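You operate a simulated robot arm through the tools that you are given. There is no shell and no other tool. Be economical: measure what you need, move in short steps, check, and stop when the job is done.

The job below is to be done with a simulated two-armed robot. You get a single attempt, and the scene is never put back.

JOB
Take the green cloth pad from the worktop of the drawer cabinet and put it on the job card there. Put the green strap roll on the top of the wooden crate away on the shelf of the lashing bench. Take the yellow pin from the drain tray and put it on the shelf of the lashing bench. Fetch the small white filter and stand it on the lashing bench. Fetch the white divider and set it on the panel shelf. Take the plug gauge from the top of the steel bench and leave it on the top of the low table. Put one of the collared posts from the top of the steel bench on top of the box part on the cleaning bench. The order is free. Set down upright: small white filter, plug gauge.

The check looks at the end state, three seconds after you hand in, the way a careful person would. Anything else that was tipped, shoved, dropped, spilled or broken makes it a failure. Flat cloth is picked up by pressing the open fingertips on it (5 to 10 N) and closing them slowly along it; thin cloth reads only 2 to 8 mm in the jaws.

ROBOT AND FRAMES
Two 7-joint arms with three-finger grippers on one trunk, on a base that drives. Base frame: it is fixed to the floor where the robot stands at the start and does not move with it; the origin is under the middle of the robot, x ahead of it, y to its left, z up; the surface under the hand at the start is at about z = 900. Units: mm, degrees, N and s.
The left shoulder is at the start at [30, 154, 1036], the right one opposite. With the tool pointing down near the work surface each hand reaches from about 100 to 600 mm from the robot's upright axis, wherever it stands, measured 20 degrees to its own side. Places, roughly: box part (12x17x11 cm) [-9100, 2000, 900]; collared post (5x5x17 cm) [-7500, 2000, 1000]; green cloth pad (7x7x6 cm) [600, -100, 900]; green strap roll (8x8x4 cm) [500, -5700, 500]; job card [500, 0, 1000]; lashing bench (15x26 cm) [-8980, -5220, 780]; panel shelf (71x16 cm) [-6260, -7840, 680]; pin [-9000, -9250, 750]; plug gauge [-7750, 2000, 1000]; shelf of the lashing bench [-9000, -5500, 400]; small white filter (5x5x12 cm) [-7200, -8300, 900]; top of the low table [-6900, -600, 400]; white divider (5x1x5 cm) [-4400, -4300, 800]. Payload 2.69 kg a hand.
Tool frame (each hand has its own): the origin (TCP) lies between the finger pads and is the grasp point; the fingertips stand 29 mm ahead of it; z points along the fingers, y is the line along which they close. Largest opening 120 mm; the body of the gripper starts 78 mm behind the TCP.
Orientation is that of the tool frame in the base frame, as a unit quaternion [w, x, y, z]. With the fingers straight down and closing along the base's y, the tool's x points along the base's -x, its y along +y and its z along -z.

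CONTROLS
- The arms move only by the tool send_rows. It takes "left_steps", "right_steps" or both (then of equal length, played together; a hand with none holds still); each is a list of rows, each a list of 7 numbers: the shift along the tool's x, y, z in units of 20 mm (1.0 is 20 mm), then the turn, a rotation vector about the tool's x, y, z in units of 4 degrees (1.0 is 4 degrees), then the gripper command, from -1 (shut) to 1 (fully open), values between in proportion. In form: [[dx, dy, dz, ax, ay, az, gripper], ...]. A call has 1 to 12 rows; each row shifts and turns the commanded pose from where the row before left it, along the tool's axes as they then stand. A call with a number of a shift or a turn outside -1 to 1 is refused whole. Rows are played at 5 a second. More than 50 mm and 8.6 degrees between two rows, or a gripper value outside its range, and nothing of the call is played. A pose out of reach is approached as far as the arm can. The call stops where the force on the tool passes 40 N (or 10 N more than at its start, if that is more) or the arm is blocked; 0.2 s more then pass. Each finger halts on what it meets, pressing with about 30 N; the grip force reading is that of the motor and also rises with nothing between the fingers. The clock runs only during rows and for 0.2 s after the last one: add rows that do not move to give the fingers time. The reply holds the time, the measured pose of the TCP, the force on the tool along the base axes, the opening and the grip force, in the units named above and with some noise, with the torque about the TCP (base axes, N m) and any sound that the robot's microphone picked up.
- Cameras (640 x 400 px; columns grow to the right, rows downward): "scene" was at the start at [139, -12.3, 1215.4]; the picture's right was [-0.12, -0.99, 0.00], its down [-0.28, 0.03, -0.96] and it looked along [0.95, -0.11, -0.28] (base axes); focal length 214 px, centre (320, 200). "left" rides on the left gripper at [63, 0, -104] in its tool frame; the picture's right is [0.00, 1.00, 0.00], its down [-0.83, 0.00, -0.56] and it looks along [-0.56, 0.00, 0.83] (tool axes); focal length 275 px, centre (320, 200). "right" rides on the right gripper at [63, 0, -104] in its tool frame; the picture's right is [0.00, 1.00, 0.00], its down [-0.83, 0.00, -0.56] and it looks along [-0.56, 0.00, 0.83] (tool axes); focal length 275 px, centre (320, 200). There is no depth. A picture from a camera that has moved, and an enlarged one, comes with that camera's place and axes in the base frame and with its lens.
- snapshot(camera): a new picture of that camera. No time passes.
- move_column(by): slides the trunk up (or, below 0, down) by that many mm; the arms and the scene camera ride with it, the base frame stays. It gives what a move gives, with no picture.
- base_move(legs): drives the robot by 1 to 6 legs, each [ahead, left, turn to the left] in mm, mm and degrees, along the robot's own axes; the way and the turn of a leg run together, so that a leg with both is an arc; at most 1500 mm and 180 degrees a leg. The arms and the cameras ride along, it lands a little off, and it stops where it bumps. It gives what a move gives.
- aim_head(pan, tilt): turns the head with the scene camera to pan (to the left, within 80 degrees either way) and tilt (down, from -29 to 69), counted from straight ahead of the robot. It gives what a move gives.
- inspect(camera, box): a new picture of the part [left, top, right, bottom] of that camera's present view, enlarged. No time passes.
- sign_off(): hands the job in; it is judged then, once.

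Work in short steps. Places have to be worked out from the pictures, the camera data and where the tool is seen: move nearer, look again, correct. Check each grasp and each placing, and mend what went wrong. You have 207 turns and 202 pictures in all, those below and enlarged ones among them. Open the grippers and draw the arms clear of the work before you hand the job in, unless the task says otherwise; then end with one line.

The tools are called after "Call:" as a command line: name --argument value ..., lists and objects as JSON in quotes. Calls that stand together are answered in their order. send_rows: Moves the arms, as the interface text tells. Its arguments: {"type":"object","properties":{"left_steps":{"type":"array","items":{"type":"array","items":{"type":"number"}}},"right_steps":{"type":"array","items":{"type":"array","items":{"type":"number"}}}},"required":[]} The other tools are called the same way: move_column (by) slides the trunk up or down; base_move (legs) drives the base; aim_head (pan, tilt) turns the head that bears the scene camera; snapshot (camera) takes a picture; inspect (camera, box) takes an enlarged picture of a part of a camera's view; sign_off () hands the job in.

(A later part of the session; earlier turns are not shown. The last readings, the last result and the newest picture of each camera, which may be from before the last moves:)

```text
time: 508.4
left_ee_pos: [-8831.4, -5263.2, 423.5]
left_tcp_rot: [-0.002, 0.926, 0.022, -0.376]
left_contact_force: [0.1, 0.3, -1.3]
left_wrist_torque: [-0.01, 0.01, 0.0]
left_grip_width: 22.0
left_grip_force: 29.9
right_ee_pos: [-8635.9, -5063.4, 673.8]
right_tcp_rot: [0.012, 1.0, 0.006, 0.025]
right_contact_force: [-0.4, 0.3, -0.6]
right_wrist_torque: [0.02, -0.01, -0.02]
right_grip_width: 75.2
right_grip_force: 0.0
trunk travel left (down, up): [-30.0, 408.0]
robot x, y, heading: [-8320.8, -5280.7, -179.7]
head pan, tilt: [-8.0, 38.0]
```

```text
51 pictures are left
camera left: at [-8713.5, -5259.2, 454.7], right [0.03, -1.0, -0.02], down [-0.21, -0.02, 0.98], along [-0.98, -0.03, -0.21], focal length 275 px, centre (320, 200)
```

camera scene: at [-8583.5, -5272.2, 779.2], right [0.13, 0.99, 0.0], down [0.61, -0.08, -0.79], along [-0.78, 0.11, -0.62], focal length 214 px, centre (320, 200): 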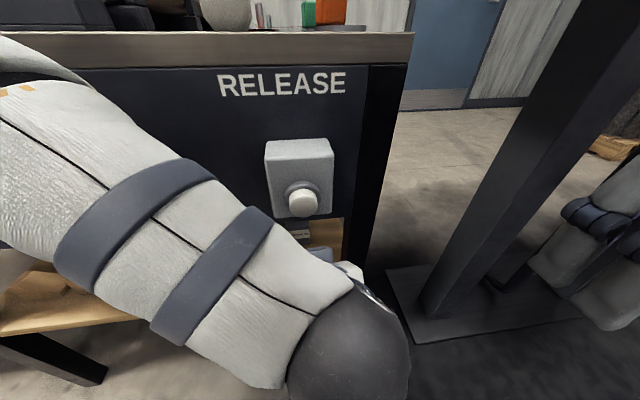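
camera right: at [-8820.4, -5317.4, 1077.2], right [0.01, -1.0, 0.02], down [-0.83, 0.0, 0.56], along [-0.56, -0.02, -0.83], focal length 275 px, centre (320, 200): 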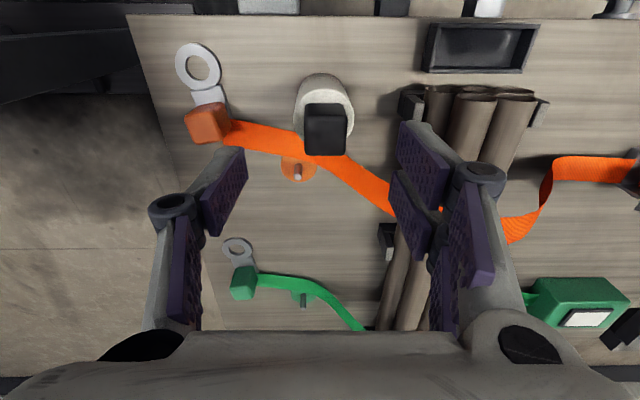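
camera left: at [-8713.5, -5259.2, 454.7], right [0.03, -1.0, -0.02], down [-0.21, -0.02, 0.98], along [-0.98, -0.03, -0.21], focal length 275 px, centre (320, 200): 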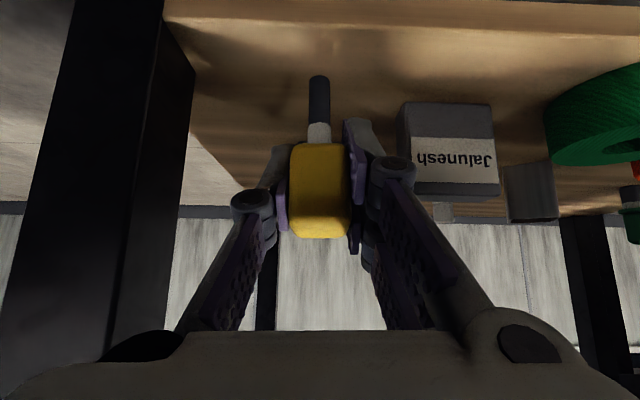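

Lower in 3 mm steps to contact.

Call:
send_rows --left_steps '[[0.17, 0, 0.18, 0, 0, 0, -0.85], [0.105, 0, 0.108, 0, 0, 0, -0.85], [0.105, 0, 0.108, 0, 0, 0, -0.85], [0.105, 0, 0.108, 0, 0, 0, -0.85], [0.105, 0, 0.108, 0, 0, 0, -0.85], [0.105, 0, 0.108, 0, 0, 0, -0.85], [0.105, 0, 0.108, 0, 0, 0, -0.85]]'

Call:
snapshot --camera "left"

```text
time: 510.0
left_ee_pos: [-8830.9, -5262.6, 403.0]
left_tcp_rot: [-0.003, 0.925, 0.022, -0.379]
left_contact_force: [4.4, -1.8, 21.8]
left_wrist_torque: [-0.06, -0.3, -0.03]
left_grip_width: 22.4
left_grip_force: 30.5
right_ee_pos: [-8634.1, -5063.6, 673.5]
right_tcp_rot: [0.012, 1.0, 0.007, 0.024]
right_contact_force: [-0.5, 0.3, -0.3]
right_wrist_torque: [0.04, 0.04, 0.04]
right_grip_width: 75.0
right_grip_force: 0.0
trunk travel left (down, up): [-30.0, 408.0]
robot x, y, heading: [-8318.3, -5282.0, -179.7]
head pan, tilt: [-8.0, 38.0]
```

```text
50 pictures are left
camera left: at [-8713.7, -5258.4, 433.1], right [0.03, -1.0, -0.02], down [-0.2, -0.02, 0.98], along [-0.98, -0.03, -0.2], focal length 275 px, centre (320, 200)
```

left: 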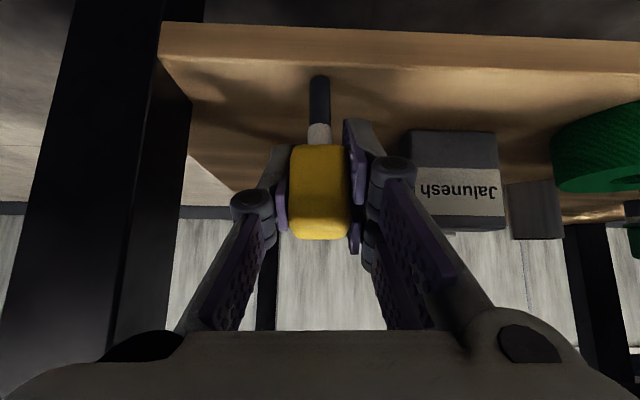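

Touching. Relieve, rotate 5° to bring the pin upright, release gently and withdraw along the fingers.

Call:
send_rows --left_steps '[[-0.07, 0, -0.07, 0, 0.6, 0, -0.85], [0, 0, 0, 0, 0.6, 0, -0.85], [0, 0, 0, 0, 0, 0, -0.75], [0, 0, 0, 0, 0, 0, -0.6], [0, 0, 0, 0, 0, 0, -0.45], [0, 0, 0, 0, 0, 0, -0.35], [0, 0, 0, 0, 0, 0, -0.35], [0, 0, -0.4, 0, 0, 0, -0.35], [0, 0, -0.8, 0, 0, 0, -0.35], [0, 0, -1, 0, 0, 0, -0.35], [0, 0, -1, 0, 0, 0, -0.35]]'

Call:
snapshot --camera "left"

```text
time: 512.4
left_ee_pos: [-8788.4, -5261.6, 452.6]
left_tcp_rot: [-0.003, 0.941, 0.021, -0.337]
left_contact_force: [0.2, -0.2, 0.1]
left_wrist_torque: [-0.02, -0.01, 0.0]
left_grip_width: 39.1
left_grip_force: 0.1
right_ee_pos: [-8635.1, -5064.4, 672.9]
right_tcp_rot: [0.012, 1.0, 0.008, 0.024]
right_contact_force: [-1.0, 0.1, 0.3]
right_wrist_torque: [0.01, -0.01, 0.0]
right_grip_width: 75.0
right_grip_force: 0.1
trunk travel left (down, up): [-30.0, 408.0]
robot x, y, heading: [-8317.0, -5280.5, -179.5]
head pan, tilt: [-8.0, 38.0]
```

```text
49 pictures are left
camera left: at [-8675.0, -5258.7, 493.4], right [0.04, -1.0, -0.02], down [-0.29, -0.03, 0.96], along [-0.96, -0.03, -0.29], focal length 275 px, centre (320, 200)
```

left: 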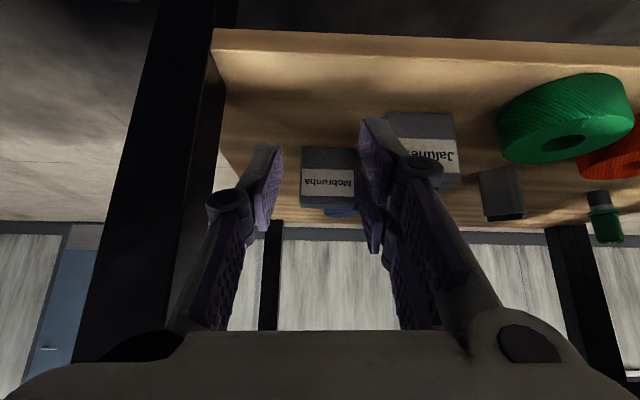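

The pin isn't visible where I released it. Back off and look at the shelf and floor.

Call:
base_move --legs '[[-250, 0, 0]]'

Call:
snapshot --camera "left"

Call:
snapshot --camera "scene"

```text
time: 514.2
left_ee_pos: [-8542.7, -5260.4, 452.6]
left_tcp_rot: [-0.003, 0.941, 0.022, -0.338]
left_contact_force: [-0.4, 0.3, -0.2]
left_wrist_torque: [0.02, -0.02, -0.03]
left_grip_width: 39.2
left_grip_force: 0.1
right_ee_pos: [-8388.0, -5063.3, 674.8]
right_tcp_rot: [0.013, 1.0, 0.007, 0.024]
right_contact_force: [-0.7, -0.6, -0.4]
right_wrist_torque: [0.02, -0.03, -0.03]
right_grip_width: 75.1
right_grip_force: 0.1
trunk travel left (down, up): [-30.0, 408.0]
robot x, y, heading: [-8072.2, -5281.2, -179.9]
head pan, tilt: [-8.0, 38.0]
```

```text
48 pictures are left
camera left: at [-8428.0, -5257.7, 493.2], right [0.04, -1.0, -0.02], down [-0.29, -0.03, 0.96], along [-0.96, -0.03, -0.29], focal length 275 px, centre (320, 200)
```

left: 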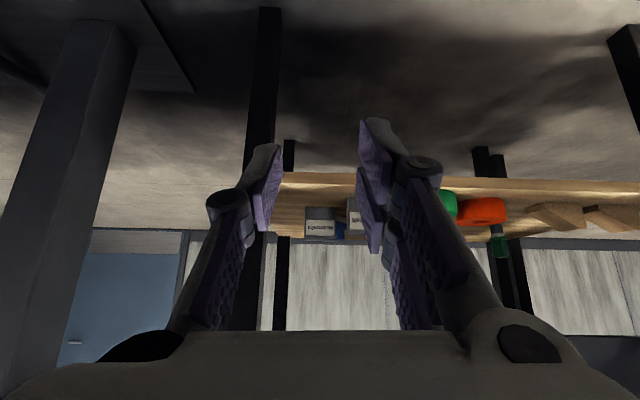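

```text
47 pictures are left
camera scene: at [-8336.4, -5271.2, 779.1], right [0.13, 0.99, 0.0], down [0.61, -0.08, -0.79], along [-0.78, 0.11, -0.62], focal length 214 px, centre (320, 200)
```

scene: 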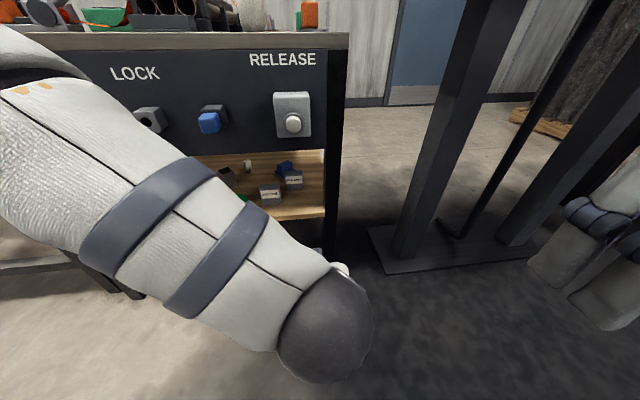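

It must have dropped off the front. Raise the column, back away and search the floor.

Call:
base_move --legs '[[-150, 0, 0]]'

Call:
move_column --by 370

Call:
aim_head --pan -5 --tilt 45

Call:
snapshot --camera "scene"

```text
time: 515.6
left_ee_pos: [-8389.7, -5259.7, 453.1]
left_tcp_rot: [-0.004, 0.941, 0.022, -0.337]
left_contact_force: [-0.4, -0.2, 0.0]
left_wrist_torque: [-0.01, 0.0, 0.02]
left_grip_width: 39.0
left_grip_force: 0.2
right_ee_pos: [-8234.7, -5063.0, 673.2]
right_tcp_rot: [0.012, 1.0, 0.007, 0.024]
right_contact_force: [-0.8, 0.7, -0.8]
right_wrist_torque: [0.01, 0.01, 0.01]
right_grip_width: 74.8
right_grip_force: 0.1
trunk travel left (down, up): [-30.0, 408.0]
robot x, y, heading: [-7916.4, -5277.9, -179.7]
head pan, tilt: [-8.0, 38.0]
```

```text
time: 519.1
left_ee_pos: [-8387.9, -5261.0, 822.8]
left_tcp_rot: [-0.003, 0.941, 0.023, -0.338]
left_contact_force: [-0.4, 0.0, -0.3]
left_wrist_torque: [0.02, -0.04, 0.08]
left_grip_width: 39.1
left_grip_force: 0.0
right_ee_pos: [-8234.6, -5063.4, 1043.6]
right_tcp_rot: [0.011, 1.0, 0.008, 0.025]
right_contact_force: [0.4, -0.3, 0.1]
right_wrist_torque: [-0.01, -0.01, 0.0]
right_grip_width: 74.7
right_grip_force: 0.1
trunk travel left (down, up): [-400.0, 38.0]
robot x, y, heading: [-7915.8, -5277.0, -179.3]
head pan, tilt: [-8.0, 38.0]
```

```text
time: 519.8
left_ee_pos: [-8387.4, -5259.9, 822.8]
left_tcp_rot: [-0.002, 0.941, 0.023, -0.337]
left_contact_force: [-0.8, 0.9, -0.7]
left_wrist_torque: [0.02, 0.02, 0.02]
left_grip_width: 39.0
left_grip_force: 0.0
right_ee_pos: [-8234.1, -5062.3, 1043.5]
right_tcp_rot: [0.012, 1.0, 0.009, 0.025]
right_contact_force: [0.1, 0.8, 0.7]
right_wrist_torque: [0.0, 0.01, 0.03]
right_grip_width: 75.0
right_grip_force: 0.1
trunk travel left (down, up): [-400.0, 38.0]
robot x, y, heading: [-7922.5, -5280.5, -179.4]
head pan, tilt: [-5.0, 45.0]
```

```text
46 pictures are left
camera scene: at [-8043.7, -5274.6, 1171.1], right [0.08, 1.0, 0.0], down [0.7, -0.06, -0.71], along [-0.71, 0.06, -0.71], focal length 214 px, centre (320, 200)
```

scene: 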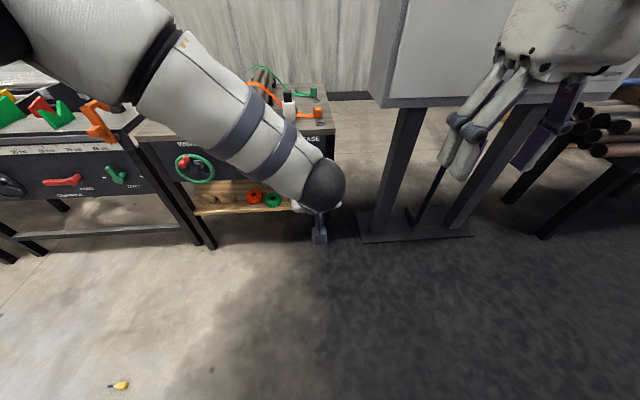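

Pin found on the floor at ≈[-8202,-6095]. Move clear of the gauge board and turn south to face it.

Call:
base_move --legs '[[370, 0, 0], [0, 0, 89.4], [320, 0, 0]]'

Call:
aim_head --pan 5 --tilt 55

Call:
snapshot --camera "scene"

```text
time: 527.6
left_ee_pos: [-8329.2, -6062.0, 822.8]
left_tcp_rot: [0.232, 0.663, 0.668, -0.245]
left_contact_force: [0.7, 0.5, 0.3]
left_wrist_torque: [-0.02, -0.04, 0.0]
left_grip_width: 39.1
left_grip_force: 0.0
right_ee_pos: [-8522.6, -5899.6, 1043.9]
right_tcp_rot: [-0.009, 0.715, 0.699, 0.026]
right_contact_force: [-0.5, 0.1, -0.5]
right_wrist_torque: [0.02, -0.01, -0.01]
right_grip_width: 75.0
right_grip_force: 0.0
trunk travel left (down, up): [-400.0, 38.0]
robot x, y, heading: [-8292.6, -5592.8, -91.7]
head pan, tilt: [-5.0, 45.0]
```

```text
time: 528.3
left_ee_pos: [-8329.4, -6061.5, 822.3]
left_tcp_rot: [0.232, 0.663, 0.669, -0.245]
left_contact_force: [0.3, -0.9, 0.9]
left_wrist_torque: [-0.03, -0.02, 0.01]
left_grip_width: 39.2
left_grip_force: 0.1
right_ee_pos: [-8520.2, -5898.8, 1043.3]
right_tcp_rot: [-0.008, 0.715, 0.699, 0.027]
right_contact_force: [0.1, 0.3, 0.3]
right_wrist_torque: [0.01, -0.03, 0.03]
right_grip_width: 75.0
right_grip_force: 0.0
trunk travel left (down, up): [-400.0, 38.0]
robot x, y, heading: [-8286.8, -5591.9, -91.7]
head pan, tilt: [5.0, 55.0]
```

```text
45 pictures are left
camera scene: at [-8288.4, -5710.8, 1157.7], right [-1.0, -0.05, 0.0], down [-0.04, 0.82, -0.57], along [0.03, -0.57, -0.82], focal length 214 px, centre (320, 200)
```

scene: 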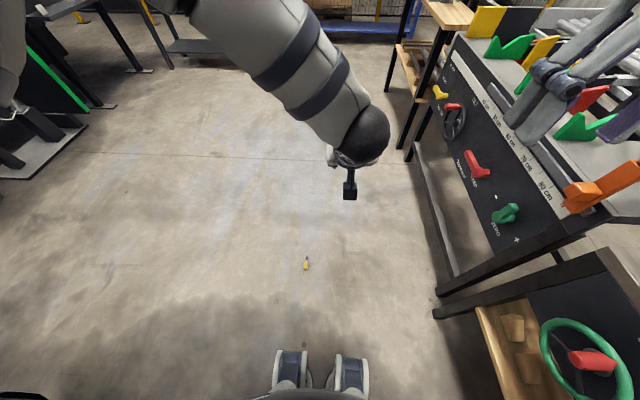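

Pin at ≈[-8187,-6077], axis along y. Level the left hand above it, lower the column.

Call:
send_rows --left_steps '[[0, 0.7, 0, 0, 0.98, 0, 0.2], [0, 0.7, 0, 0, 0.98, 0, 0.2], [0, 0.7, 0, 0, 0.98, 0, 0.2], [0, 0.7, 0, 0, 0.98, 0, 0.2], [0, 0.7, 0, 0, 0.98, 0, 0.2], [0, 0.7, 0, 0, 0.98, 0, 0.2], [0, 0.7, 0, 0, 0.98, 0, 0.2], [0, 0.7, 0, 0, 0.98, 0, 0.2], [0, 0.7, 0, 0, 0.98, 0, 0.2], [0, 0.7, 0, 0, 0.98, 0, 0.2]]'

Call:
move_column --by -395

Call:
snapshot --camera "left"

```text
time: 530.5
left_ee_pos: [-8187.8, -6062.3, 819.7]
left_tcp_rot: [-0.006, 0.707, 0.707, -0.008]
left_contact_force: [0.5, 0.6, -0.3]
left_wrist_torque: [0.02, -0.02, 0.01]
left_grip_width: 71.9
left_grip_force: 0.0
right_ee_pos: [-8521.2, -5899.0, 1043.7]
right_tcp_rot: [-0.008, 0.715, 0.699, 0.026]
right_contact_force: [0.6, -0.1, 0.3]
right_wrist_torque: [0.02, -0.01, 0.04]
right_grip_width: 75.1
right_grip_force: 0.2
trunk travel left (down, up): [-400.0, 38.0]
robot x, y, heading: [-8292.2, -5592.8, -91.8]
head pan, tilt: [5.0, 55.0]
```

```text
time: 534.3
left_ee_pos: [-8189.5, -6061.7, 424.1]
left_tcp_rot: [-0.006, 0.706, 0.708, -0.008]
left_contact_force: [0.0, -0.4, 0.2]
left_wrist_torque: [0.0, -0.01, 0.02]
left_grip_width: 71.8
left_grip_force: 0.0
right_ee_pos: [-8520.9, -5898.8, 647.4]
right_tcp_rot: [-0.008, 0.714, 0.699, 0.025]
right_contact_force: [0.2, -1.0, -0.2]
right_wrist_torque: [-0.02, -0.03, 0.02]
right_grip_width: 75.1
right_grip_force: 0.1
trunk travel left (down, up): [-5.0, 433.0]
robot x, y, heading: [-8293.3, -5590.1, -92.0]
head pan, tilt: [5.0, 55.0]
```

```text
44 pictures are left
camera left: at [-8186.7, -5997.9, 528.8], right [1.0, 0.0, -0.02], down [0.01, -0.83, 0.56], along [-0.02, -0.56, -0.83], focal length 275 px, centre (320, 200)
```

left: 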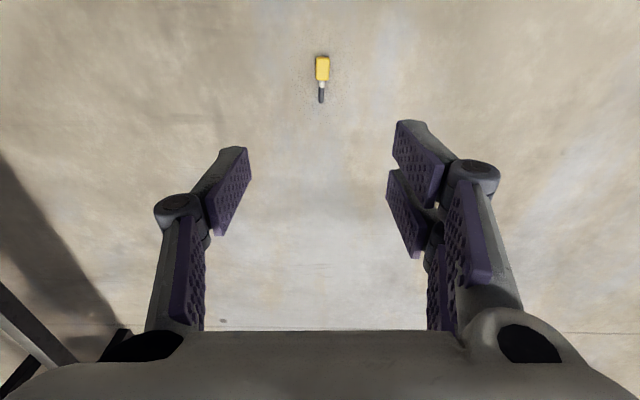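

Pin head at ≈[-8195,-6074]. Descend.

Call:
send_rows --left_steps '[[-0.3, -0.15, 1, 0, 0, 0, 0.2], [-0.3, -0.15, 1, 0, 0, 0, 0.2], [0, 0, 1, 0, 0, 0, 0.2], [0, 0, 1, 0, 0, 0, 0.2], [0, 0, 1, 0, 0, 0, 0.2], [0, 0, 1, 0, 0, 0, 0.2], [0, 0, 1, 0, 0, 0, 0.2], [0, 0, 1, 0, 0, 0, 0.2], [0, 0, 1, 0, 0, 0, 0.2], [0, 0, 1, 0, 0, 0, 0.2], [0, 0, 1, 0, 0, 0, 0.2], [0, 0, 1, 0, 0, 0, 0.2]]'

Call:
send_rows --left_steps '[[0, 0, 1, 0, 0, 0, 0], [0, 0, 1, 0, 0, 0, 0], [0, 0, 1, 0, 0, 0, 0], [0, 0, 1, 0, 0, 0, 0]]'

Call:
snapshot --camera "left"

```text
time: 536.9
left_ee_pos: [-8198.3, -6075.1, 183.5]
left_tcp_rot: [-0.005, 0.707, 0.707, -0.01]
left_contact_force: [-0.1, 0.0, 0.1]
left_wrist_torque: [-0.02, 0.02, 0.0]
left_grip_width: 72.1
left_grip_force: 0.1
right_ee_pos: [-8521.3, -5899.3, 648.8]
right_tcp_rot: [-0.008, 0.715, 0.699, 0.026]
right_contact_force: [-1.1, 0.1, 0.0]
right_wrist_torque: [0.01, 0.03, 0.01]
right_grip_width: 74.8
right_grip_force: 0.0
trunk travel left (down, up): [-5.0, 433.0]
robot x, y, heading: [-8290.5, -5590.6, -91.6]
head pan, tilt: [5.0, 55.0]
```

```text
time: 537.9
left_ee_pos: [-8203.5, -6072.6, 105.4]
left_tcp_rot: [-0.006, 0.707, 0.707, -0.009]
left_contact_force: [0.6, 0.2, 0.2]
left_wrist_torque: [0.01, -0.01, 0.02]
left_grip_width: 60.0
left_grip_force: 0.0
right_ee_pos: [-8521.8, -5898.1, 647.7]
right_tcp_rot: [-0.008, 0.715, 0.698, 0.026]
right_contact_force: [1.1, 0.5, -0.2]
right_wrist_torque: [-0.02, 0.0, 0.03]
right_grip_width: 74.9
right_grip_force: 0.0
trunk travel left (down, up): [-5.0, 433.0]
robot x, y, heading: [-8290.5, -5591.2, -92.3]
head pan, tilt: [5.0, 55.0]
```

```text
43 pictures are left
camera left: at [-8201.1, -6010.7, 210.3], right [1.0, 0.0, -0.02], down [0.01, -0.83, 0.56], along [-0.02, -0.56, -0.83], focal length 275 px, centre (320, 200)
```

left: 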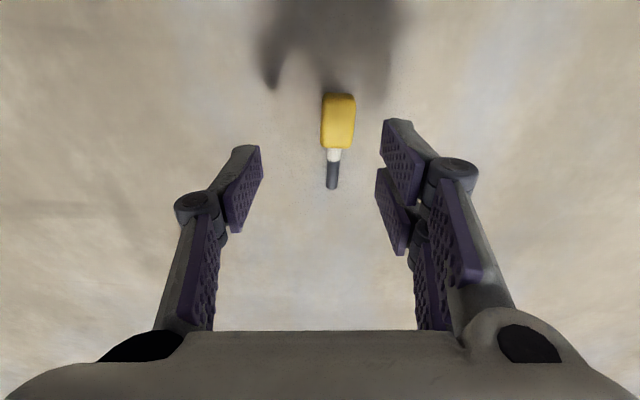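

Better to pick it with a 45° tilt so it can be laid flat on the shelf. Tilt here first.

Call:
send_rows --left_steps '[[0, 0.1, 0, 0, -0.94, 0, 0], [0, 0.1, 0, 0, -0.94, 0, 0], [0, 0.1, 0, 0, -0.94, 0, 0], [0, 0.1, 0, 0, -0.94, 0, 0], [0, 0.1, 0, 0, -0.94, 0, 0], [0, 0, 0, 0, -0.94, 0, 0], [0, 0, 0, 0, -0.94, 0, 0], [0, 0, 0, 0, -0.94, 0, 0], [0, 0, 0, 0, -0.94, 0, 0], [0, 0, 0, 0, -0.94, 0, 0], [0, 0, 0, 0, -0.94, 0, 0], [0, 0, 0, 0, -0.94, 0, 0]]'

Call:
snapshot --camera "left"

```text
time: 540.5
left_ee_pos: [-8191.1, -6075.1, 106.3]
left_tcp_rot: [0.265, 0.65, 0.654, -0.28]
left_contact_force: [1.1, 0.6, -0.4]
left_wrist_torque: [0.0, 0.03, 0.05]
left_grip_width: 59.8
left_grip_force: 0.1
right_ee_pos: [-8521.2, -5899.9, 648.2]
right_tcp_rot: [-0.01, 0.715, 0.699, 0.026]
right_contact_force: [-0.7, -0.5, 0.3]
right_wrist_torque: [0.01, 0.01, 0.01]
right_grip_width: 74.9
right_grip_force: 0.1
trunk travel left (down, up): [-5.0, 433.0]
robot x, y, heading: [-8287.8, -5592.4, -91.7]
head pan, tilt: [5.0, 55.0]
```

```text
42 pictures are left
camera left: at [-8191.4, -5957.1, 133.9], right [1.0, 0.0, -0.02], down [0.02, -0.19, 0.98], along [-0.01, -0.98, -0.19], focal length 275 px, centre (320, 200)
```

left: 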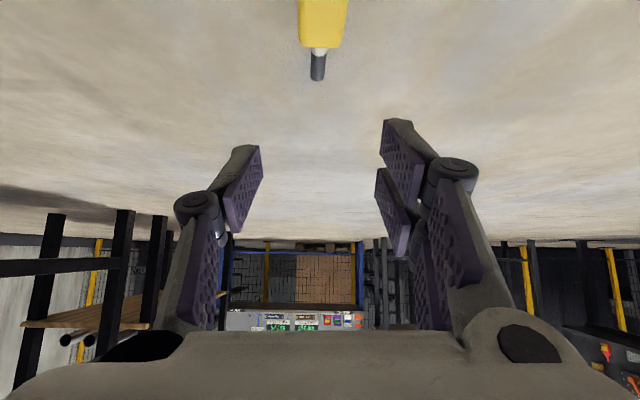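

Lower to the pin's head (TCP target [-8191,-6057,32]).

Call:
send_rows --left_steps '[[0.83, 0, 0.5, 0, 0, 0, 0], [0.83, 0, 0.5, 0, 0, 0, 0], [0.83, 0, 0.5, 0, 0, 0, 0], [0.6, 0, 0.4, 0, 0, 0, 0], [0.14, 0, 0.1, 0, 0, 0, 0]]'

Call:
snapshot --camera "left"

```text
time: 541.7
left_ee_pos: [-8191.7, -6060.2, 32.1]
left_tcp_rot: [0.272, 0.648, 0.654, -0.281]
left_contact_force: [7.7, -1.5, 34.0]
left_wrist_torque: [-0.13, -1.47, -0.05]
left_grip_width: 71.1
left_grip_force: 6.8
right_ee_pos: [-8520.5, -5898.4, 649.1]
right_tcp_rot: [-0.008, 0.715, 0.698, 0.026]
right_contact_force: [0.7, 0.0, 0.1]
right_wrist_torque: [0.0, 0.0, -0.04]
right_grip_width: 74.9
right_grip_force: 0.1
trunk travel left (down, up): [-5.0, 433.0]
robot x, y, heading: [-8291.5, -5594.6, -91.8]
head pan, tilt: [5.0, 55.0]
```

```text
41 pictures are left
camera left: at [-8192.3, -5942.4, 59.3], right [1.0, 0.0, -0.01], down [0.01, -0.18, 0.98], along [0.0, -0.98, -0.18], focal length 275 px, centre (320, 200)
```

left: 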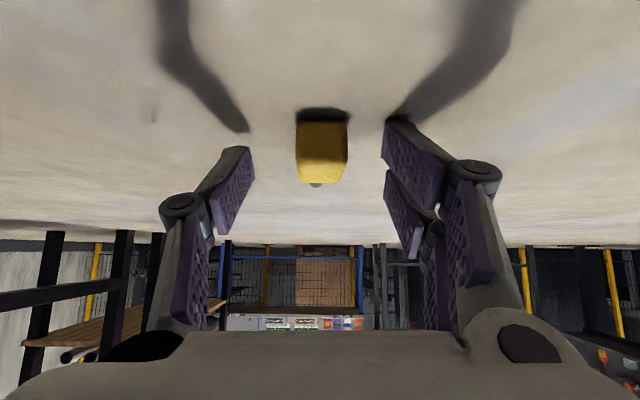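

Raise ~4 mm off the floor and close.

Call:
send_rows --left_steps '[[-0.16, 0, -0.16, 0, 0, 0, 0], [0, 0, 0, 0, 0, 0, -0.3], [0, 0, 0, 0, 0, 0, -0.6], [0, 0, 0, 0, 0, 0, -0.75], [0, 0, 0, 0, 0, 0, -0.85], [0, 0, 0, 0, 0, 0, -0.85], [-0.6, 0, -0.6, 0, 0, 0, -0.85], [-0.6, 0, -0.6, 0, 0, 0, -0.85], [-0.6, 0, -0.6, 0, 0, 0, -0.85], [-0.6, 0, -0.6, 0, 0, 0, -0.85], [-0.6, 0, -0.6, 0, 0, 0, -0.85], [-0.6, 0, -0.6, 0, 0, 0, -0.85]]'

Call:
snapshot --camera "left"

```text
time: 542.5
left_ee_pos: [-8183.7, -6057.5, 35.9]
left_tcp_rot: [0.277, 0.646, 0.657, -0.274]
left_contact_force: [16.4, 13.0, 27.9]
left_wrist_torque: [0.31, -1.23, 0.39]
left_grip_width: 35.5
left_grip_force: 9.2
right_ee_pos: [-8520.0, -5898.7, 649.2]
right_tcp_rot: [-0.007, 0.714, 0.7, 0.027]
right_contact_force: [0.8, -0.3, -0.4]
right_wrist_torque: [0.01, 0.0, 0.0]
right_grip_width: 74.8
right_grip_force: 0.1
trunk travel left (down, up): [-5.0, 433.0]
robot x, y, heading: [-8289.6, -5592.2, -91.6]
head pan, tilt: [5.0, 55.0]
stopped in row 3 (left hand): the force on the tool passed its limit at 46 N (the readings are from after the stop); the commanded pose is now the measured one
```

```text
40 pictures are left
camera left: at [-8184.4, -5939.1, 62.6], right [1.0, 0.01, 0.0], down [0.0, -0.18, 0.98], along [0.01, -0.98, -0.18], focal length 275 px, centre (320, 200)
```

left: 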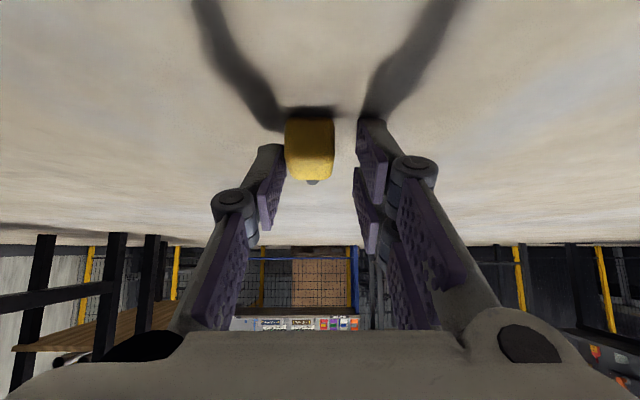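

Fingertips drop as they close; raise 6 mm and finish closing, then lift.

Call:
send_rows --left_steps '[[-0.22, -0.2, -0.22, 0, 0, 0, -0.3], [0, 0, 0, 0, 0, 0, -0.6], [0, 0, 0, 0, 0, 0, -0.75], [0, 0, 0, 0, 0, 0, -0.85], [0, 0, 0, 0, 0, 0, -0.85]]'

Call:
send_rows --left_steps '[[-0.6, 0, -0.6, 0, 0, 0, -0.85], [-0.6, 0, -0.6, 0, 0, 0, -0.85], [-0.6, 0, -0.6, 0, 0, 0, -0.85], [-0.6, 0, -0.6, 0, 0, 0, -0.85], [-0.6, 0, -0.6, 0, 0, 0, -0.85], [-0.6, 0, -0.6, 0, 0, 0, -0.85]]'

Call:
snapshot --camera "left"

```text
time: 543.7
left_ee_pos: [-8191.1, -6056.8, 41.3]
left_tcp_rot: [0.273, 0.647, 0.656, -0.276]
left_contact_force: [0.6, 0.3, -0.9]
left_wrist_torque: [-0.01, 0.03, -0.05]
left_grip_width: 23.3
left_grip_force: 30.1
right_ee_pos: [-8520.1, -5900.1, 648.9]
right_tcp_rot: [-0.008, 0.714, 0.699, 0.026]
right_contact_force: [-0.2, -0.4, -1.2]
right_wrist_torque: [0.0, -0.01, 0.0]
right_grip_width: 75.1
right_grip_force: 0.0
trunk travel left (down, up): [-5.0, 433.0]
robot x, y, heading: [-8295.2, -5587.0, -91.8]
head pan, tilt: [5.0, 55.0]
```

```text
time: 545.1
left_ee_pos: [-8187.7, -6057.9, 141.9]
left_tcp_rot: [0.272, 0.646, 0.658, -0.275]
left_contact_force: [0.4, 0.0, -0.2]
left_wrist_torque: [0.05, -0.03, -0.01]
left_grip_width: 23.0
left_grip_force: 29.9
right_ee_pos: [-8519.4, -5899.5, 648.6]
right_tcp_rot: [-0.009, 0.714, 0.699, 0.026]
right_contact_force: [-0.6, -0.6, -0.5]
right_wrist_torque: [-0.03, 0.0, -0.03]
right_grip_width: 75.1
right_grip_force: 0.1
trunk travel left (down, up): [-5.0, 433.0]
robot x, y, heading: [-8291.2, -5589.6, -92.0]
head pan, tilt: [5.0, 55.0]
```

```text
39 pictures are left
camera left: at [-8188.7, -5938.8, 170.3], right [1.0, 0.01, -0.01], down [0.01, -0.19, 0.98], along [0.01, -0.98, -0.19], focal length 275 px, centre (320, 200)
```

left: 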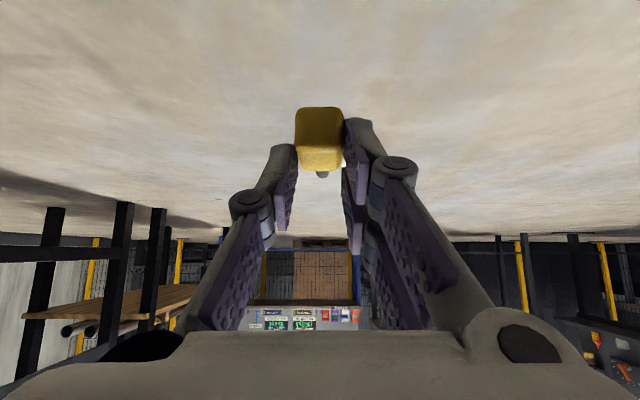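

Pin held horizontally pointing forward. Raise the hand to z≈480, retreat north-east and turn west.

Call:
send_rows --left_steps '[[-1, 0, -1, 0, 0, 0, -0.85], [-1, 0, -1, 0, 0, 0, -0.85], [-1, 0, -1, 0, 0, 0, -0.85], [-1, 0, -1, 0, 0, 0, -0.85], [-1, 0, -1, 0, 0, 0, -0.85], [-1, 0, -1, 0, 0, 0, -0.85], [-1, 0, -1, 0, 0, 0, -0.85], [-1, 0, -1, 0, 0, 0, -0.85], [-1, 0, -1, 0, 0, 0, -0.85], [-1, 0, -1, 0, 0, 0, -0.85], [-1, 0, -1, 0, 0, 0, -0.85]]'

Call:
base_move --legs '[[-320, 150, 0], [0, 0, -88]]'

Call:
aim_head --pan 0 --tilt 25

Call:
snapshot --camera "scene"

Call:
snapshot --camera "left"

```text
time: 547.5
left_ee_pos: [-8201.1, -6074.2, 449.7]
left_tcp_rot: [0.272, 0.647, 0.657, -0.274]
left_contact_force: [-0.5, -0.4, -1.3]
left_wrist_torque: [0.01, -0.02, -0.01]
left_grip_width: 22.9
left_grip_force: 30.0
left hand out of reach, approached as far as the arm can: row 9, 10, 11
right_ee_pos: [-8521.2, -5899.7, 647.4]
right_tcp_rot: [-0.008, 0.714, 0.699, 0.026]
right_contact_force: [-0.3, -1.1, -0.1]
right_wrist_torque: [0.01, 0.02, 0.01]
right_grip_width: 75.3
right_grip_force: 0.2
trunk travel left (down, up): [-5.0, 433.0]
robot x, y, heading: [-8288.7, -5592.9, -91.5]
head pan, tilt: [5.0, 55.0]
```

```text
time: 553.6
left_ee_pos: [-8609.7, -5372.5, 449.1]
left_tcp_rot: [0.001, 0.922, 0.012, -0.386]
left_contact_force: [-0.4, -0.5, -0.9]
left_wrist_torque: [0.03, -0.01, 0.03]
left_grip_width: 23.3
left_grip_force: 30.7
right_ee_pos: [-8439.9, -5049.8, 648.2]
right_tcp_rot: [0.012, 1.0, -0.005, 0.024]
right_contact_force: [-0.5, 0.3, 0.1]
right_wrist_torque: [0.03, 0.02, -0.02]
right_grip_width: 74.9
right_grip_force: 0.0
trunk travel left (down, up): [-5.0, 433.0]
robot x, y, heading: [-8128.9, -5270.1, 178.5]
head pan, tilt: [5.0, 55.0]
```

```text
time: 554.5
left_ee_pos: [-8610.5, -5372.6, 449.7]
left_tcp_rot: [0.001, 0.922, 0.013, -0.386]
left_contact_force: [0.2, -0.6, -1.4]
left_wrist_torque: [0.0, 0.01, 0.04]
left_grip_width: 23.1
left_grip_force: 29.4
right_ee_pos: [-8439.0, -5049.9, 647.8]
right_tcp_rot: [0.013, 1.0, -0.006, 0.024]
right_contact_force: [0.3, -0.7, 0.6]
right_wrist_torque: [0.03, 0.03, -0.02]
right_grip_width: 74.8
right_grip_force: 0.1
trunk travel left (down, up): [-5.0, 433.0]
robot x, y, heading: [-8129.1, -5275.6, 179.3]
head pan, tilt: [0.0, 25.0]
```

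```text
38 pictures are left
camera scene: at [-8403.5, -5271.6, 781.8], right [0.02, 1.0, 0.0], down [0.42, -0.01, -0.91], along [-0.91, 0.02, -0.42], focal length 214 px, centre (320, 200)
```

scene: 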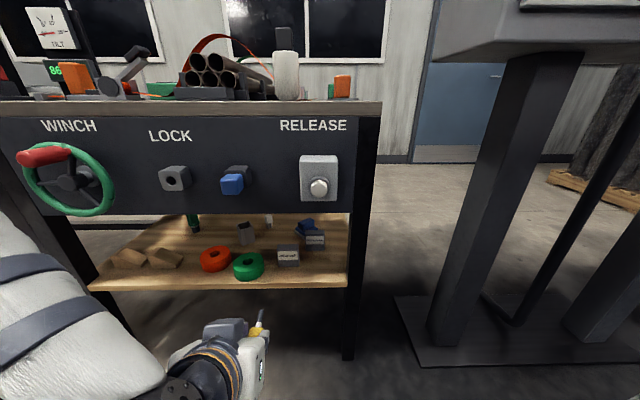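

```text
37 pictures are left
camera left: at [-8492.2, -5370.7, 476.7], right [0.02, -1.0, -0.01], down [-0.19, -0.01, 0.98], along [-0.98, -0.02, -0.19], focal length 275 px, centre (320, 200)
```

left: 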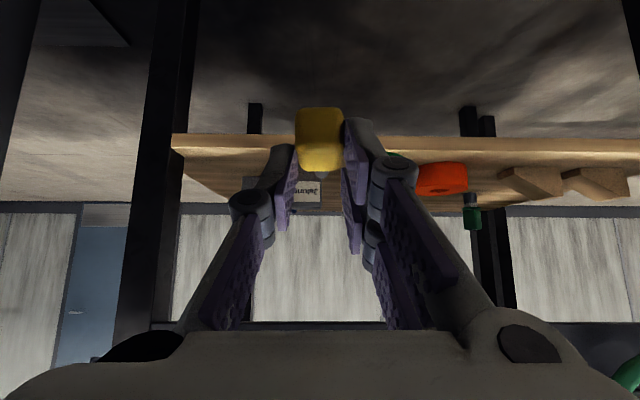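

Shift the hand toward y≈-5262 (and cancel the out-of-reach excess), then drive in.

Call:
send_rows --left_steps '[[0.43, -0.78, 0.43, 0, 0, 0, -0.85], [0.43, -0.78, 0.43, 0, 0, 0, -0.85], [0.43, -0.78, 0.43, 0, 0, 0, -0.85], [0.43, -0.78, 0.43, 0, 0, 0, -0.85], [0.43, -0.78, 0.43, 0, 0, 0, -0.85], [0.43, -0.78, 0.43, 0, 0, 0, -0.85], [0.43, -0.78, 0.43, 0, 0, 0, -0.85]]'

Call:
base_move --legs '[[175, 0, 0.7]]'

Call:
snapshot --camera "left"

```text
time: 556.1
left_ee_pos: [-8614.3, -5262.3, 364.3]
left_tcp_rot: [0.0, 0.922, 0.012, -0.387]
left_contact_force: [-0.3, 0.3, 0.1]
left_wrist_torque: [-0.03, -0.02, 0.03]
left_grip_width: 22.8
left_grip_force: 30.2
right_ee_pos: [-8438.2, -5049.6, 648.7]
right_tcp_rot: [0.013, 1.0, -0.005, 0.024]
right_contact_force: [1.1, -1.0, 0.6]
right_wrist_torque: [0.02, 0.04, -0.01]
right_grip_width: 74.8
right_grip_force: 0.1
trunk travel left (down, up): [-5.0, 433.0]
robot x, y, heading: [-8127.5, -5274.1, 178.9]
head pan, tilt: [0.0, 25.0]
```

```text
time: 557.6
left_ee_pos: [-8793.0, -5266.2, 366.2]
left_tcp_rot: [0.004, 0.921, 0.018, -0.388]
left_contact_force: [-0.3, -0.1, -0.7]
left_wrist_torque: [0.01, 0.0, 0.0]
left_grip_width: 9.1
left_grip_force: 0.1
right_ee_pos: [-8618.9, -5052.1, 648.2]
right_tcp_rot: [0.012, 1.0, 0.002, 0.024]
right_contact_force: [0.2, 0.1, 0.4]
right_wrist_torque: [0.0, 0.01, 0.02]
right_grip_width: 75.1
right_grip_force: 0.1
trunk travel left (down, up): [-5.0, 433.0]
robot x, y, heading: [-8308.1, -5276.2, 179.7]
head pan, tilt: [0.0, 25.0]
```

```text
36 pictures are left
camera left: at [-8674.4, -5263.0, 393.0], right [0.03, -1.0, -0.01], down [-0.18, -0.01, 0.98], along [-0.98, -0.03, -0.18], focal length 275 px, centre (320, 200)
```

left: 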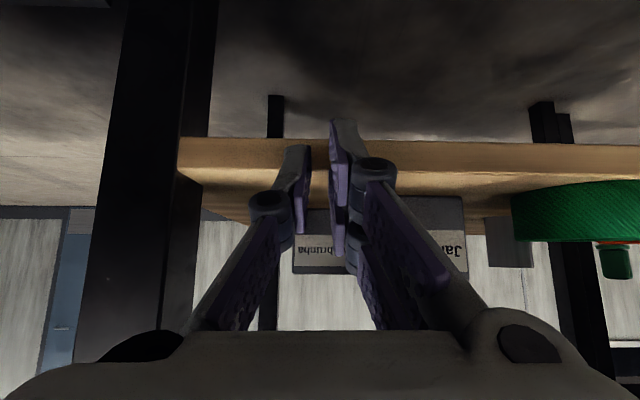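

The hand was lower than planned and the shelf edge knocked the pin out. Back off and find it again.

Call:
base_move --legs '[[-250, 0, 0]]'

Call:
aim_head --pan 0 --tilt 50

Call:
snapshot --camera "scene"

```text
time: 559.5
left_ee_pos: [-8538.6, -5267.5, 365.3]
left_tcp_rot: [0.003, 0.922, 0.018, -0.387]
left_contact_force: [0.1, 1.0, 0.6]
left_wrist_torque: [-0.01, 0.0, 0.0]
left_grip_width: 9.0
left_grip_force: 0.0
right_ee_pos: [-8365.8, -5053.9, 647.4]
right_tcp_rot: [0.012, 1.0, 0.002, 0.024]
right_contact_force: [-0.9, -0.3, -0.5]
right_wrist_torque: [0.01, -0.01, -0.02]
right_grip_width: 74.9
right_grip_force: 0.1
trunk travel left (down, up): [-5.0, 433.0]
robot x, y, heading: [-8053.4, -5274.7, 179.6]
head pan, tilt: [0.0, 25.0]
```

```text
time: 560.4
left_ee_pos: [-8537.4, -5267.8, 365.7]
left_tcp_rot: [0.003, 0.922, 0.018, -0.387]
left_contact_force: [-0.3, -0.4, 0.5]
left_wrist_torque: [0.0, -0.03, 0.0]
left_grip_width: 8.8
left_grip_force: 0.1
right_ee_pos: [-8366.1, -5052.6, 648.1]
right_tcp_rot: [0.012, 1.0, 0.001, 0.025]
right_contact_force: [-0.2, -0.2, 0.6]
right_wrist_torque: [-0.01, 0.03, 0.0]
right_grip_width: 74.9
right_grip_force: 0.0
trunk travel left (down, up): [-5.0, 433.0]
robot x, y, heading: [-8051.3, -5273.5, 179.7]
head pan, tilt: [0.0, 50.0]
```

```text
35 pictures are left
camera scene: at [-8311.6, -5274.7, 744.5], right [0.01, 1.0, 0.0], down [0.77, -0.01, -0.64], along [-0.64, 0.0, -0.77], focal length 214 px, centre (320, 200)
```

scene: 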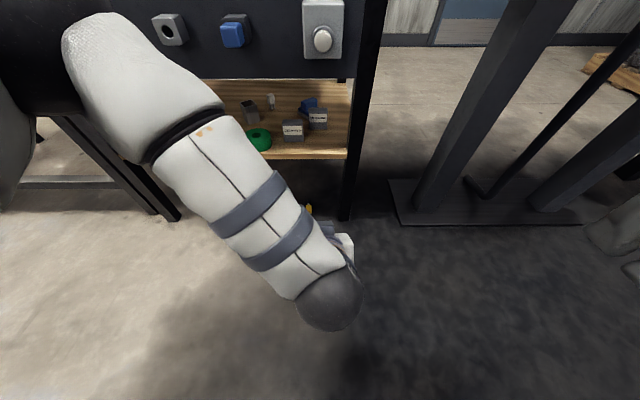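

A yellow bit shows near the shelf foot; check with the left wrist camera.

Call:
snapshot --camera "left"

Call:
inspect --camera "scene" --box '[240, 160, 380, 260]'

```text
34 pictures are left
camera left: at [-8419.4, -5264.6, 392.9], right [0.03, -1.0, -0.01], down [-0.18, -0.01, 0.98], along [-0.98, -0.03, -0.18], focal length 275 px, centre (320, 200)
```

left: 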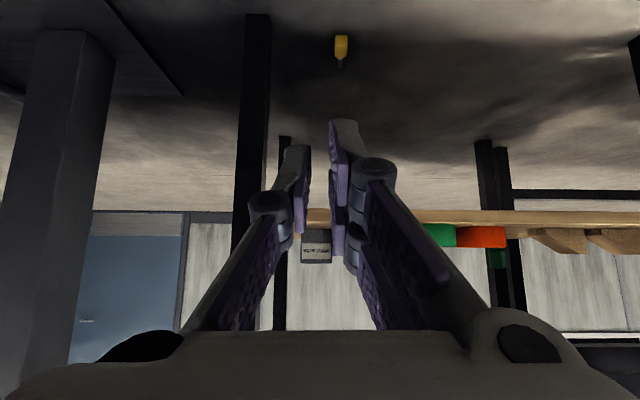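

```text
4.00 times, centred on (310, 210) of scene
camera zoom: at [-8311.6, -5274.7, 744.5], right [0.01, 1.0, 0.0], down [0.77, -0.01, -0.64], along [-0.64, 0.0, -0.77], focal length 858 px, centre (360, 160)
```

zoom: 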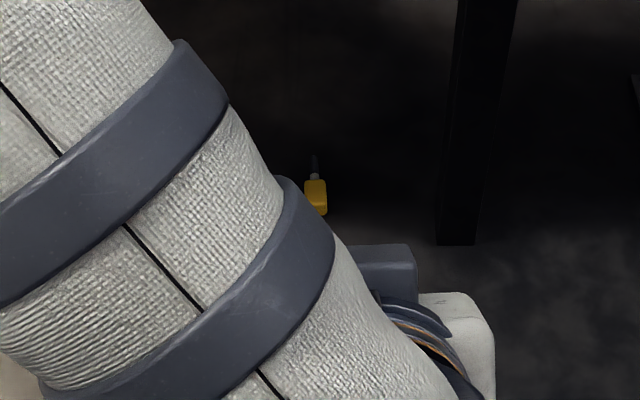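

Pin is on the floor under the shelf front: head ≈[-8876,-5320], pointing inward. Lower the hand and drive in carefully.

Call:
send_rows --left_steps '[[1, 0.29, 1, 0, 0, 0, -0.3], [1, 0.29, 1, 0, 0, 0, 0], [1, 0.29, 1, 0, 0, 0, 0], [1, 0.29, 1, 0, 0, 0, 0], [1, 0.29, 1, 0, 0, 0, 0], [1, 0.29, 1, 0, 0, 0, 0], [1, 0.29, 1, 0, 0, 0, 0], [1, 0.29, 1, 0, 0, 0, 0], [1, 0.29, 1, 0, 0, 0, 0]]'

Call:
base_move --legs '[[280, 0, 0]]'

Call:
snapshot --camera "left"

```text
time: 562.4
left_ee_pos: [-8539.7, -5319.1, 110.1]
left_tcp_rot: [0.002, 0.921, 0.018, -0.389]
left_contact_force: [0.7, 0.2, -0.4]
left_wrist_torque: [-0.02, 0.01, 0.0]
left_grip_width: 59.9
left_grip_force: 0.0
right_ee_pos: [-8365.2, -5054.2, 648.9]
right_tcp_rot: [0.012, 1.0, 0.002, 0.025]
right_contact_force: [-0.4, -1.0, -0.3]
right_wrist_torque: [0.02, -0.03, 0.01]
right_grip_width: 75.1
right_grip_force: 0.1
trunk travel left (down, up): [-5.0, 433.0]
robot x, y, heading: [-8052.6, -5275.1, 179.5]
head pan, tilt: [0.0, 50.0]
```

```text
time: 564.3
left_ee_pos: [-8824.9, -5313.4, 110.1]
left_tcp_rot: [0.002, 0.922, 0.016, -0.387]
left_contact_force: [-1.0, -0.3, 0.4]
left_wrist_torque: [-0.03, 0.02, 0.01]
left_grip_width: 60.0
left_grip_force: 0.1
right_ee_pos: [-8650.5, -5049.4, 649.5]
right_tcp_rot: [0.012, 1.0, -0.002, 0.025]
right_contact_force: [0.0, 0.4, 0.1]
right_wrist_torque: [-0.02, -0.03, -0.02]
right_grip_width: 75.1
right_grip_force: 0.1
trunk travel left (down, up): [-5.0, 433.0]
robot x, y, heading: [-8335.3, -5268.5, 179.4]
head pan, tilt: [0.0, 50.0]
```

```text
32 pictures are left
camera left: at [-8707.5, -5310.4, 138.6], right [0.03, -1.0, -0.01], down [-0.18, -0.01, 0.98], along [-0.98, -0.03, -0.18], focal length 275 px, centre (320, 200)
```

left: 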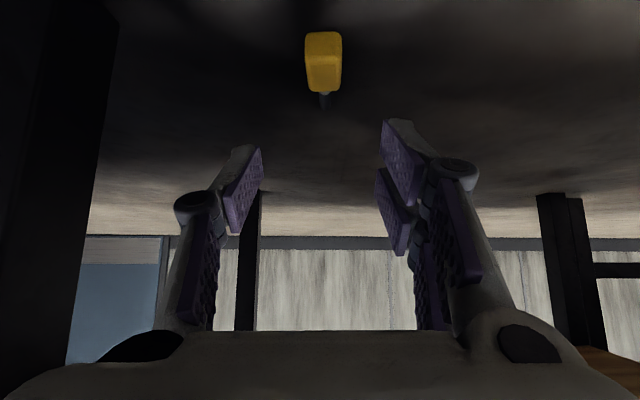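

Lower to the head and close at z≈41.

Call:
send_rows --left_steps '[[0.28, 0.04, 0.7, 0, 0, 0, 0], [0.28, 0.04, 0.7, 0, 0, 0, 0], [0.28, 0.04, 0.7, 0, 0, 0, 0], [0.28, 0.04, 0.7, 0, 0, 0, 0], [0.28, 0, 0.65, 0, 0, 0, 0], [0, 0, 0, 0, 0, 0, -0.3], [0, 0, 0, 0, 0, 0, -0.6], [0, 0, 0, 0, 0, 0, -0.75], [0, 0, 0, 0, 0, 0, -0.85], [0, 0, 0, 0, 0, 0, -0.85]]'

Call:
snapshot --camera "left"

```text
time: 566.5
left_ee_pos: [-8856.1, -5316.9, 43.5]
left_tcp_rot: [0.002, 0.922, 0.017, -0.387]
left_contact_force: [-0.3, 0.6, -0.4]
left_wrist_torque: [-0.03, -0.01, -0.01]
left_grip_width: 23.0
left_grip_force: 29.9
right_ee_pos: [-8651.4, -5048.7, 647.8]
right_tcp_rot: [0.012, 1.0, 0.0, 0.024]
right_contact_force: [0.8, -0.3, 0.3]
right_wrist_torque: [0.0, 0.0, 0.02]
right_grip_width: 74.9
right_grip_force: 0.1
trunk travel left (down, up): [-5.0, 433.0]
robot x, y, heading: [-8338.4, -5278.3, 179.4]
head pan, tilt: [0.0, 50.0]
```

```text
31 pictures are left
camera left: at [-8737.6, -5314.1, 71.6], right [0.03, -1.0, -0.01], down [-0.18, -0.01, 0.98], along [-0.98, -0.03, -0.18], focal length 275 px, centre (320, 200)
```

left: 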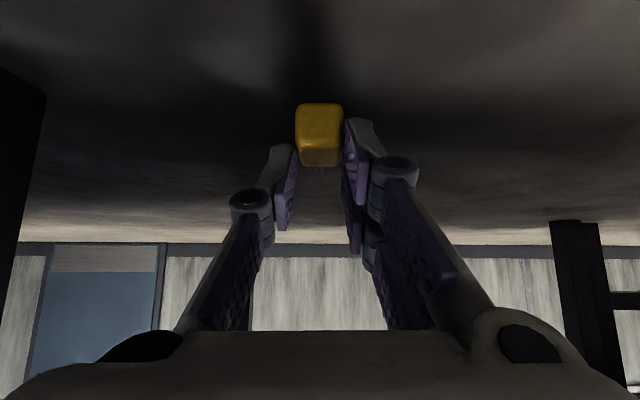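

Got it (23 mm). Back off, raise to z≈435 and shift to y≈-5260, verifying before driving in.

Call:
base_move --legs '[[-250, 0, 0.5]]'

Call:
send_rows --left_steps '[[-1, 0, -1, 0, 0, 0, -0.85], [-1, 0, -1, 0, 0, 0, -0.85], [-1, 0, -1, 0, 0, 0, -0.85], [-1, 0, -1, 0, 0, 0, -0.85], [-1, -0.4, -1, 0, 0, 0, -0.85], [-1, -0.4, -1, 0, 0, 0, -0.85], [-1, -0.4, -1, 0, 0, 0, -0.85]]'

Call:
send_rows --left_steps '[[-1, -0.4, -1, 0, 0, 0, -0.85], [-1, -0.4, -1, 0, 0, 0, -0.85], [-1, -0.4, -1, 0, 0, 0, -0.85], [-1, -0.3, -1, 0, 0, 0, -0.85], [-1, 0, -1, 0, 0, 0, -0.85], [-1, 0, -1, 0, 0, 0, -0.85], [-0.9, 0, -0.9, 0, 0, 0, -0.85]]'

```text
time: 568.3
left_ee_pos: [-8613.2, -5325.1, 43.1]
left_tcp_rot: [0.005, 0.921, 0.022, -0.388]
left_contact_force: [0.0, 0.5, -0.3]
left_wrist_torque: [0.02, -0.03, -0.01]
left_grip_width: 23.0
left_grip_force: 29.9
right_ee_pos: [-8411.5, -5055.9, 648.1]
right_tcp_rot: [0.012, 1.0, 0.005, 0.025]
right_contact_force: [-0.4, -0.4, -0.6]
right_wrist_torque: [0.02, 0.01, -0.01]
right_grip_width: 74.9
right_grip_force: 0.1
trunk travel left (down, up): [-5.0, 433.0]
robot x, y, heading: [-8093.8, -5272.5, -179.9]
head pan, tilt: [0.0, 50.0]
```

```text
time: 569.9
left_ee_pos: [-8611.4, -5302.6, 244.3]
left_tcp_rot: [0.005, 0.922, 0.023, -0.387]
left_contact_force: [-0.4, 1.1, -0.6]
left_wrist_torque: [0.01, -0.01, 0.0]
left_grip_width: 23.2
left_grip_force: 29.8
right_ee_pos: [-8410.0, -5054.4, 648.3]
right_tcp_rot: [0.012, 1.0, 0.006, 0.024]
right_contact_force: [0.2, -0.4, -0.8]
right_wrist_torque: [0.0, -0.03, -0.02]
right_grip_width: 75.3
right_grip_force: 0.0
trunk travel left (down, up): [-5.0, 433.0]
robot x, y, heading: [-8094.5, -5274.6, -179.9]
head pan, tilt: [0.0, 50.0]
```

```text
time: 571.5
left_ee_pos: [-8612.7, -5275.9, 435.4]
left_tcp_rot: [0.005, 0.922, 0.022, -0.387]
left_contact_force: [0.0, 0.1, 0.1]
left_wrist_torque: [-0.04, 0.0, 0.01]
left_grip_width: 22.9
left_grip_force: 30.1
right_ee_pos: [-8411.9, -5056.0, 648.0]
right_tcp_rot: [0.013, 1.0, 0.006, 0.025]
right_contact_force: [0.5, 0.0, -0.7]
right_wrist_torque: [-0.01, 0.03, 0.0]
right_grip_width: 74.7
right_grip_force: 0.1
trunk travel left (down, up): [-5.0, 433.0]
robot x, y, heading: [-8097.9, -5277.3, -180.0]
head pan, tilt: [0.0, 50.0]
```

z=435, pin bottom ≈392, clears the shelf. Drive in 190 and check.

Call:
base_move --legs '[[190, -10, 0]]'

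Call:
snapshot --camera "left"

```text
time: 573.1
left_ee_pos: [-8798.4, -5264.6, 434.9]
left_tcp_rot: [0.004, 0.922, 0.02, -0.387]
left_contact_force: [-0.2, -0.6, -0.2]
left_wrist_torque: [0.0, -0.06, 0.0]
left_grip_width: 23.0
left_grip_force: 30.4
right_ee_pos: [-8597.7, -5044.5, 648.5]
right_tcp_rot: [0.012, 1.0, 0.004, 0.024]
right_contact_force: [-0.2, 0.1, 0.0]
right_wrist_torque: [0.0, 0.02, -0.02]
right_grip_width: 75.0
right_grip_force: 0.1
trunk travel left (down, up): [-5.0, 433.0]
robot x, y, heading: [-8279.9, -5261.1, 180.1]
head pan, tilt: [0.0, 50.0]
```

```text
30 pictures are left
camera left: at [-8680.7, -5259.4, 462.6], right [0.04, -1.0, -0.01], down [-0.18, -0.01, 0.98], along [-0.98, -0.04, -0.18], focal length 275 px, centre (320, 200)
```

left: 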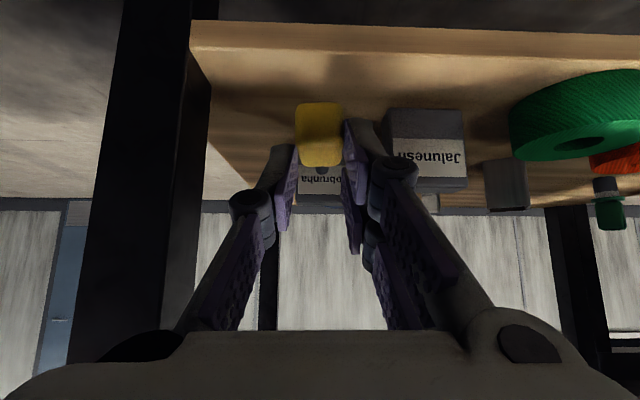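

Move in 45 mm, then lower to contact.

Call:
send_rows --left_steps '[[-0.53, 0, 0.53, 0, 0, 0, -0.85], [-0.53, 0, 0.53, 0, 0, 0, -0.85], [-0.53, 0, 0.53, 0, 0, 0, -0.85], [0.33, 0, 0.33, 0, 0, 0, -0.85], [0.33, 0, 0.33, 0, 0, 0, -0.85], [0.33, 0, 0.33, 0, 0, 0, -0.85], [0.2, 0, 0.2, 0, 0, 0, -0.85], [0.1, 0, 0.1, 0, 0, 0, -0.85], [0.1, 0, 0.1, 0, 0, 0, -0.85], [0.1, 0, 0.1, 0, 0, 0, -0.85], [0.1, 0, 0.1, 0, 0, 0, -0.85]]'

Call:
snapshot --camera "left"

```text
time: 575.5
left_ee_pos: [-8845.6, -5265.2, 393.4]
left_tcp_rot: [0.003, 0.921, 0.022, -0.39]
left_contact_force: [5.7, 0.5, 22.6]
left_wrist_torque: [-0.06, -0.1, -0.01]
left_grip_width: 23.1
left_grip_force: 29.7
right_ee_pos: [-8596.7, -5044.0, 648.8]
right_tcp_rot: [0.012, 1.0, 0.004, 0.024]
right_contact_force: [0.3, -0.7, 0.3]
right_wrist_torque: [0.01, 0.0, 0.03]
right_grip_width: 74.8
right_grip_force: 0.1
trunk travel left (down, up): [-5.0, 433.0]
robot x, y, heading: [-8284.2, -5263.6, 179.9]
head pan, tilt: [0.0, 50.0]
```

```text
29 pictures are left
camera left: at [-8726.2, -5260.8, 420.4], right [0.04, -1.0, -0.01], down [-0.18, -0.01, 0.98], along [-0.98, -0.04, -0.18], focal length 275 px, centre (320, 200)
```

left: 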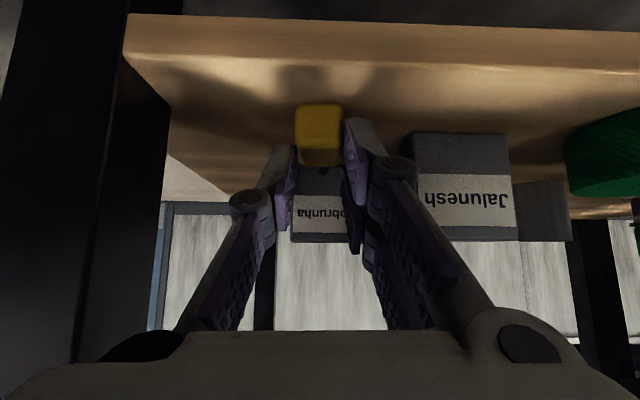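

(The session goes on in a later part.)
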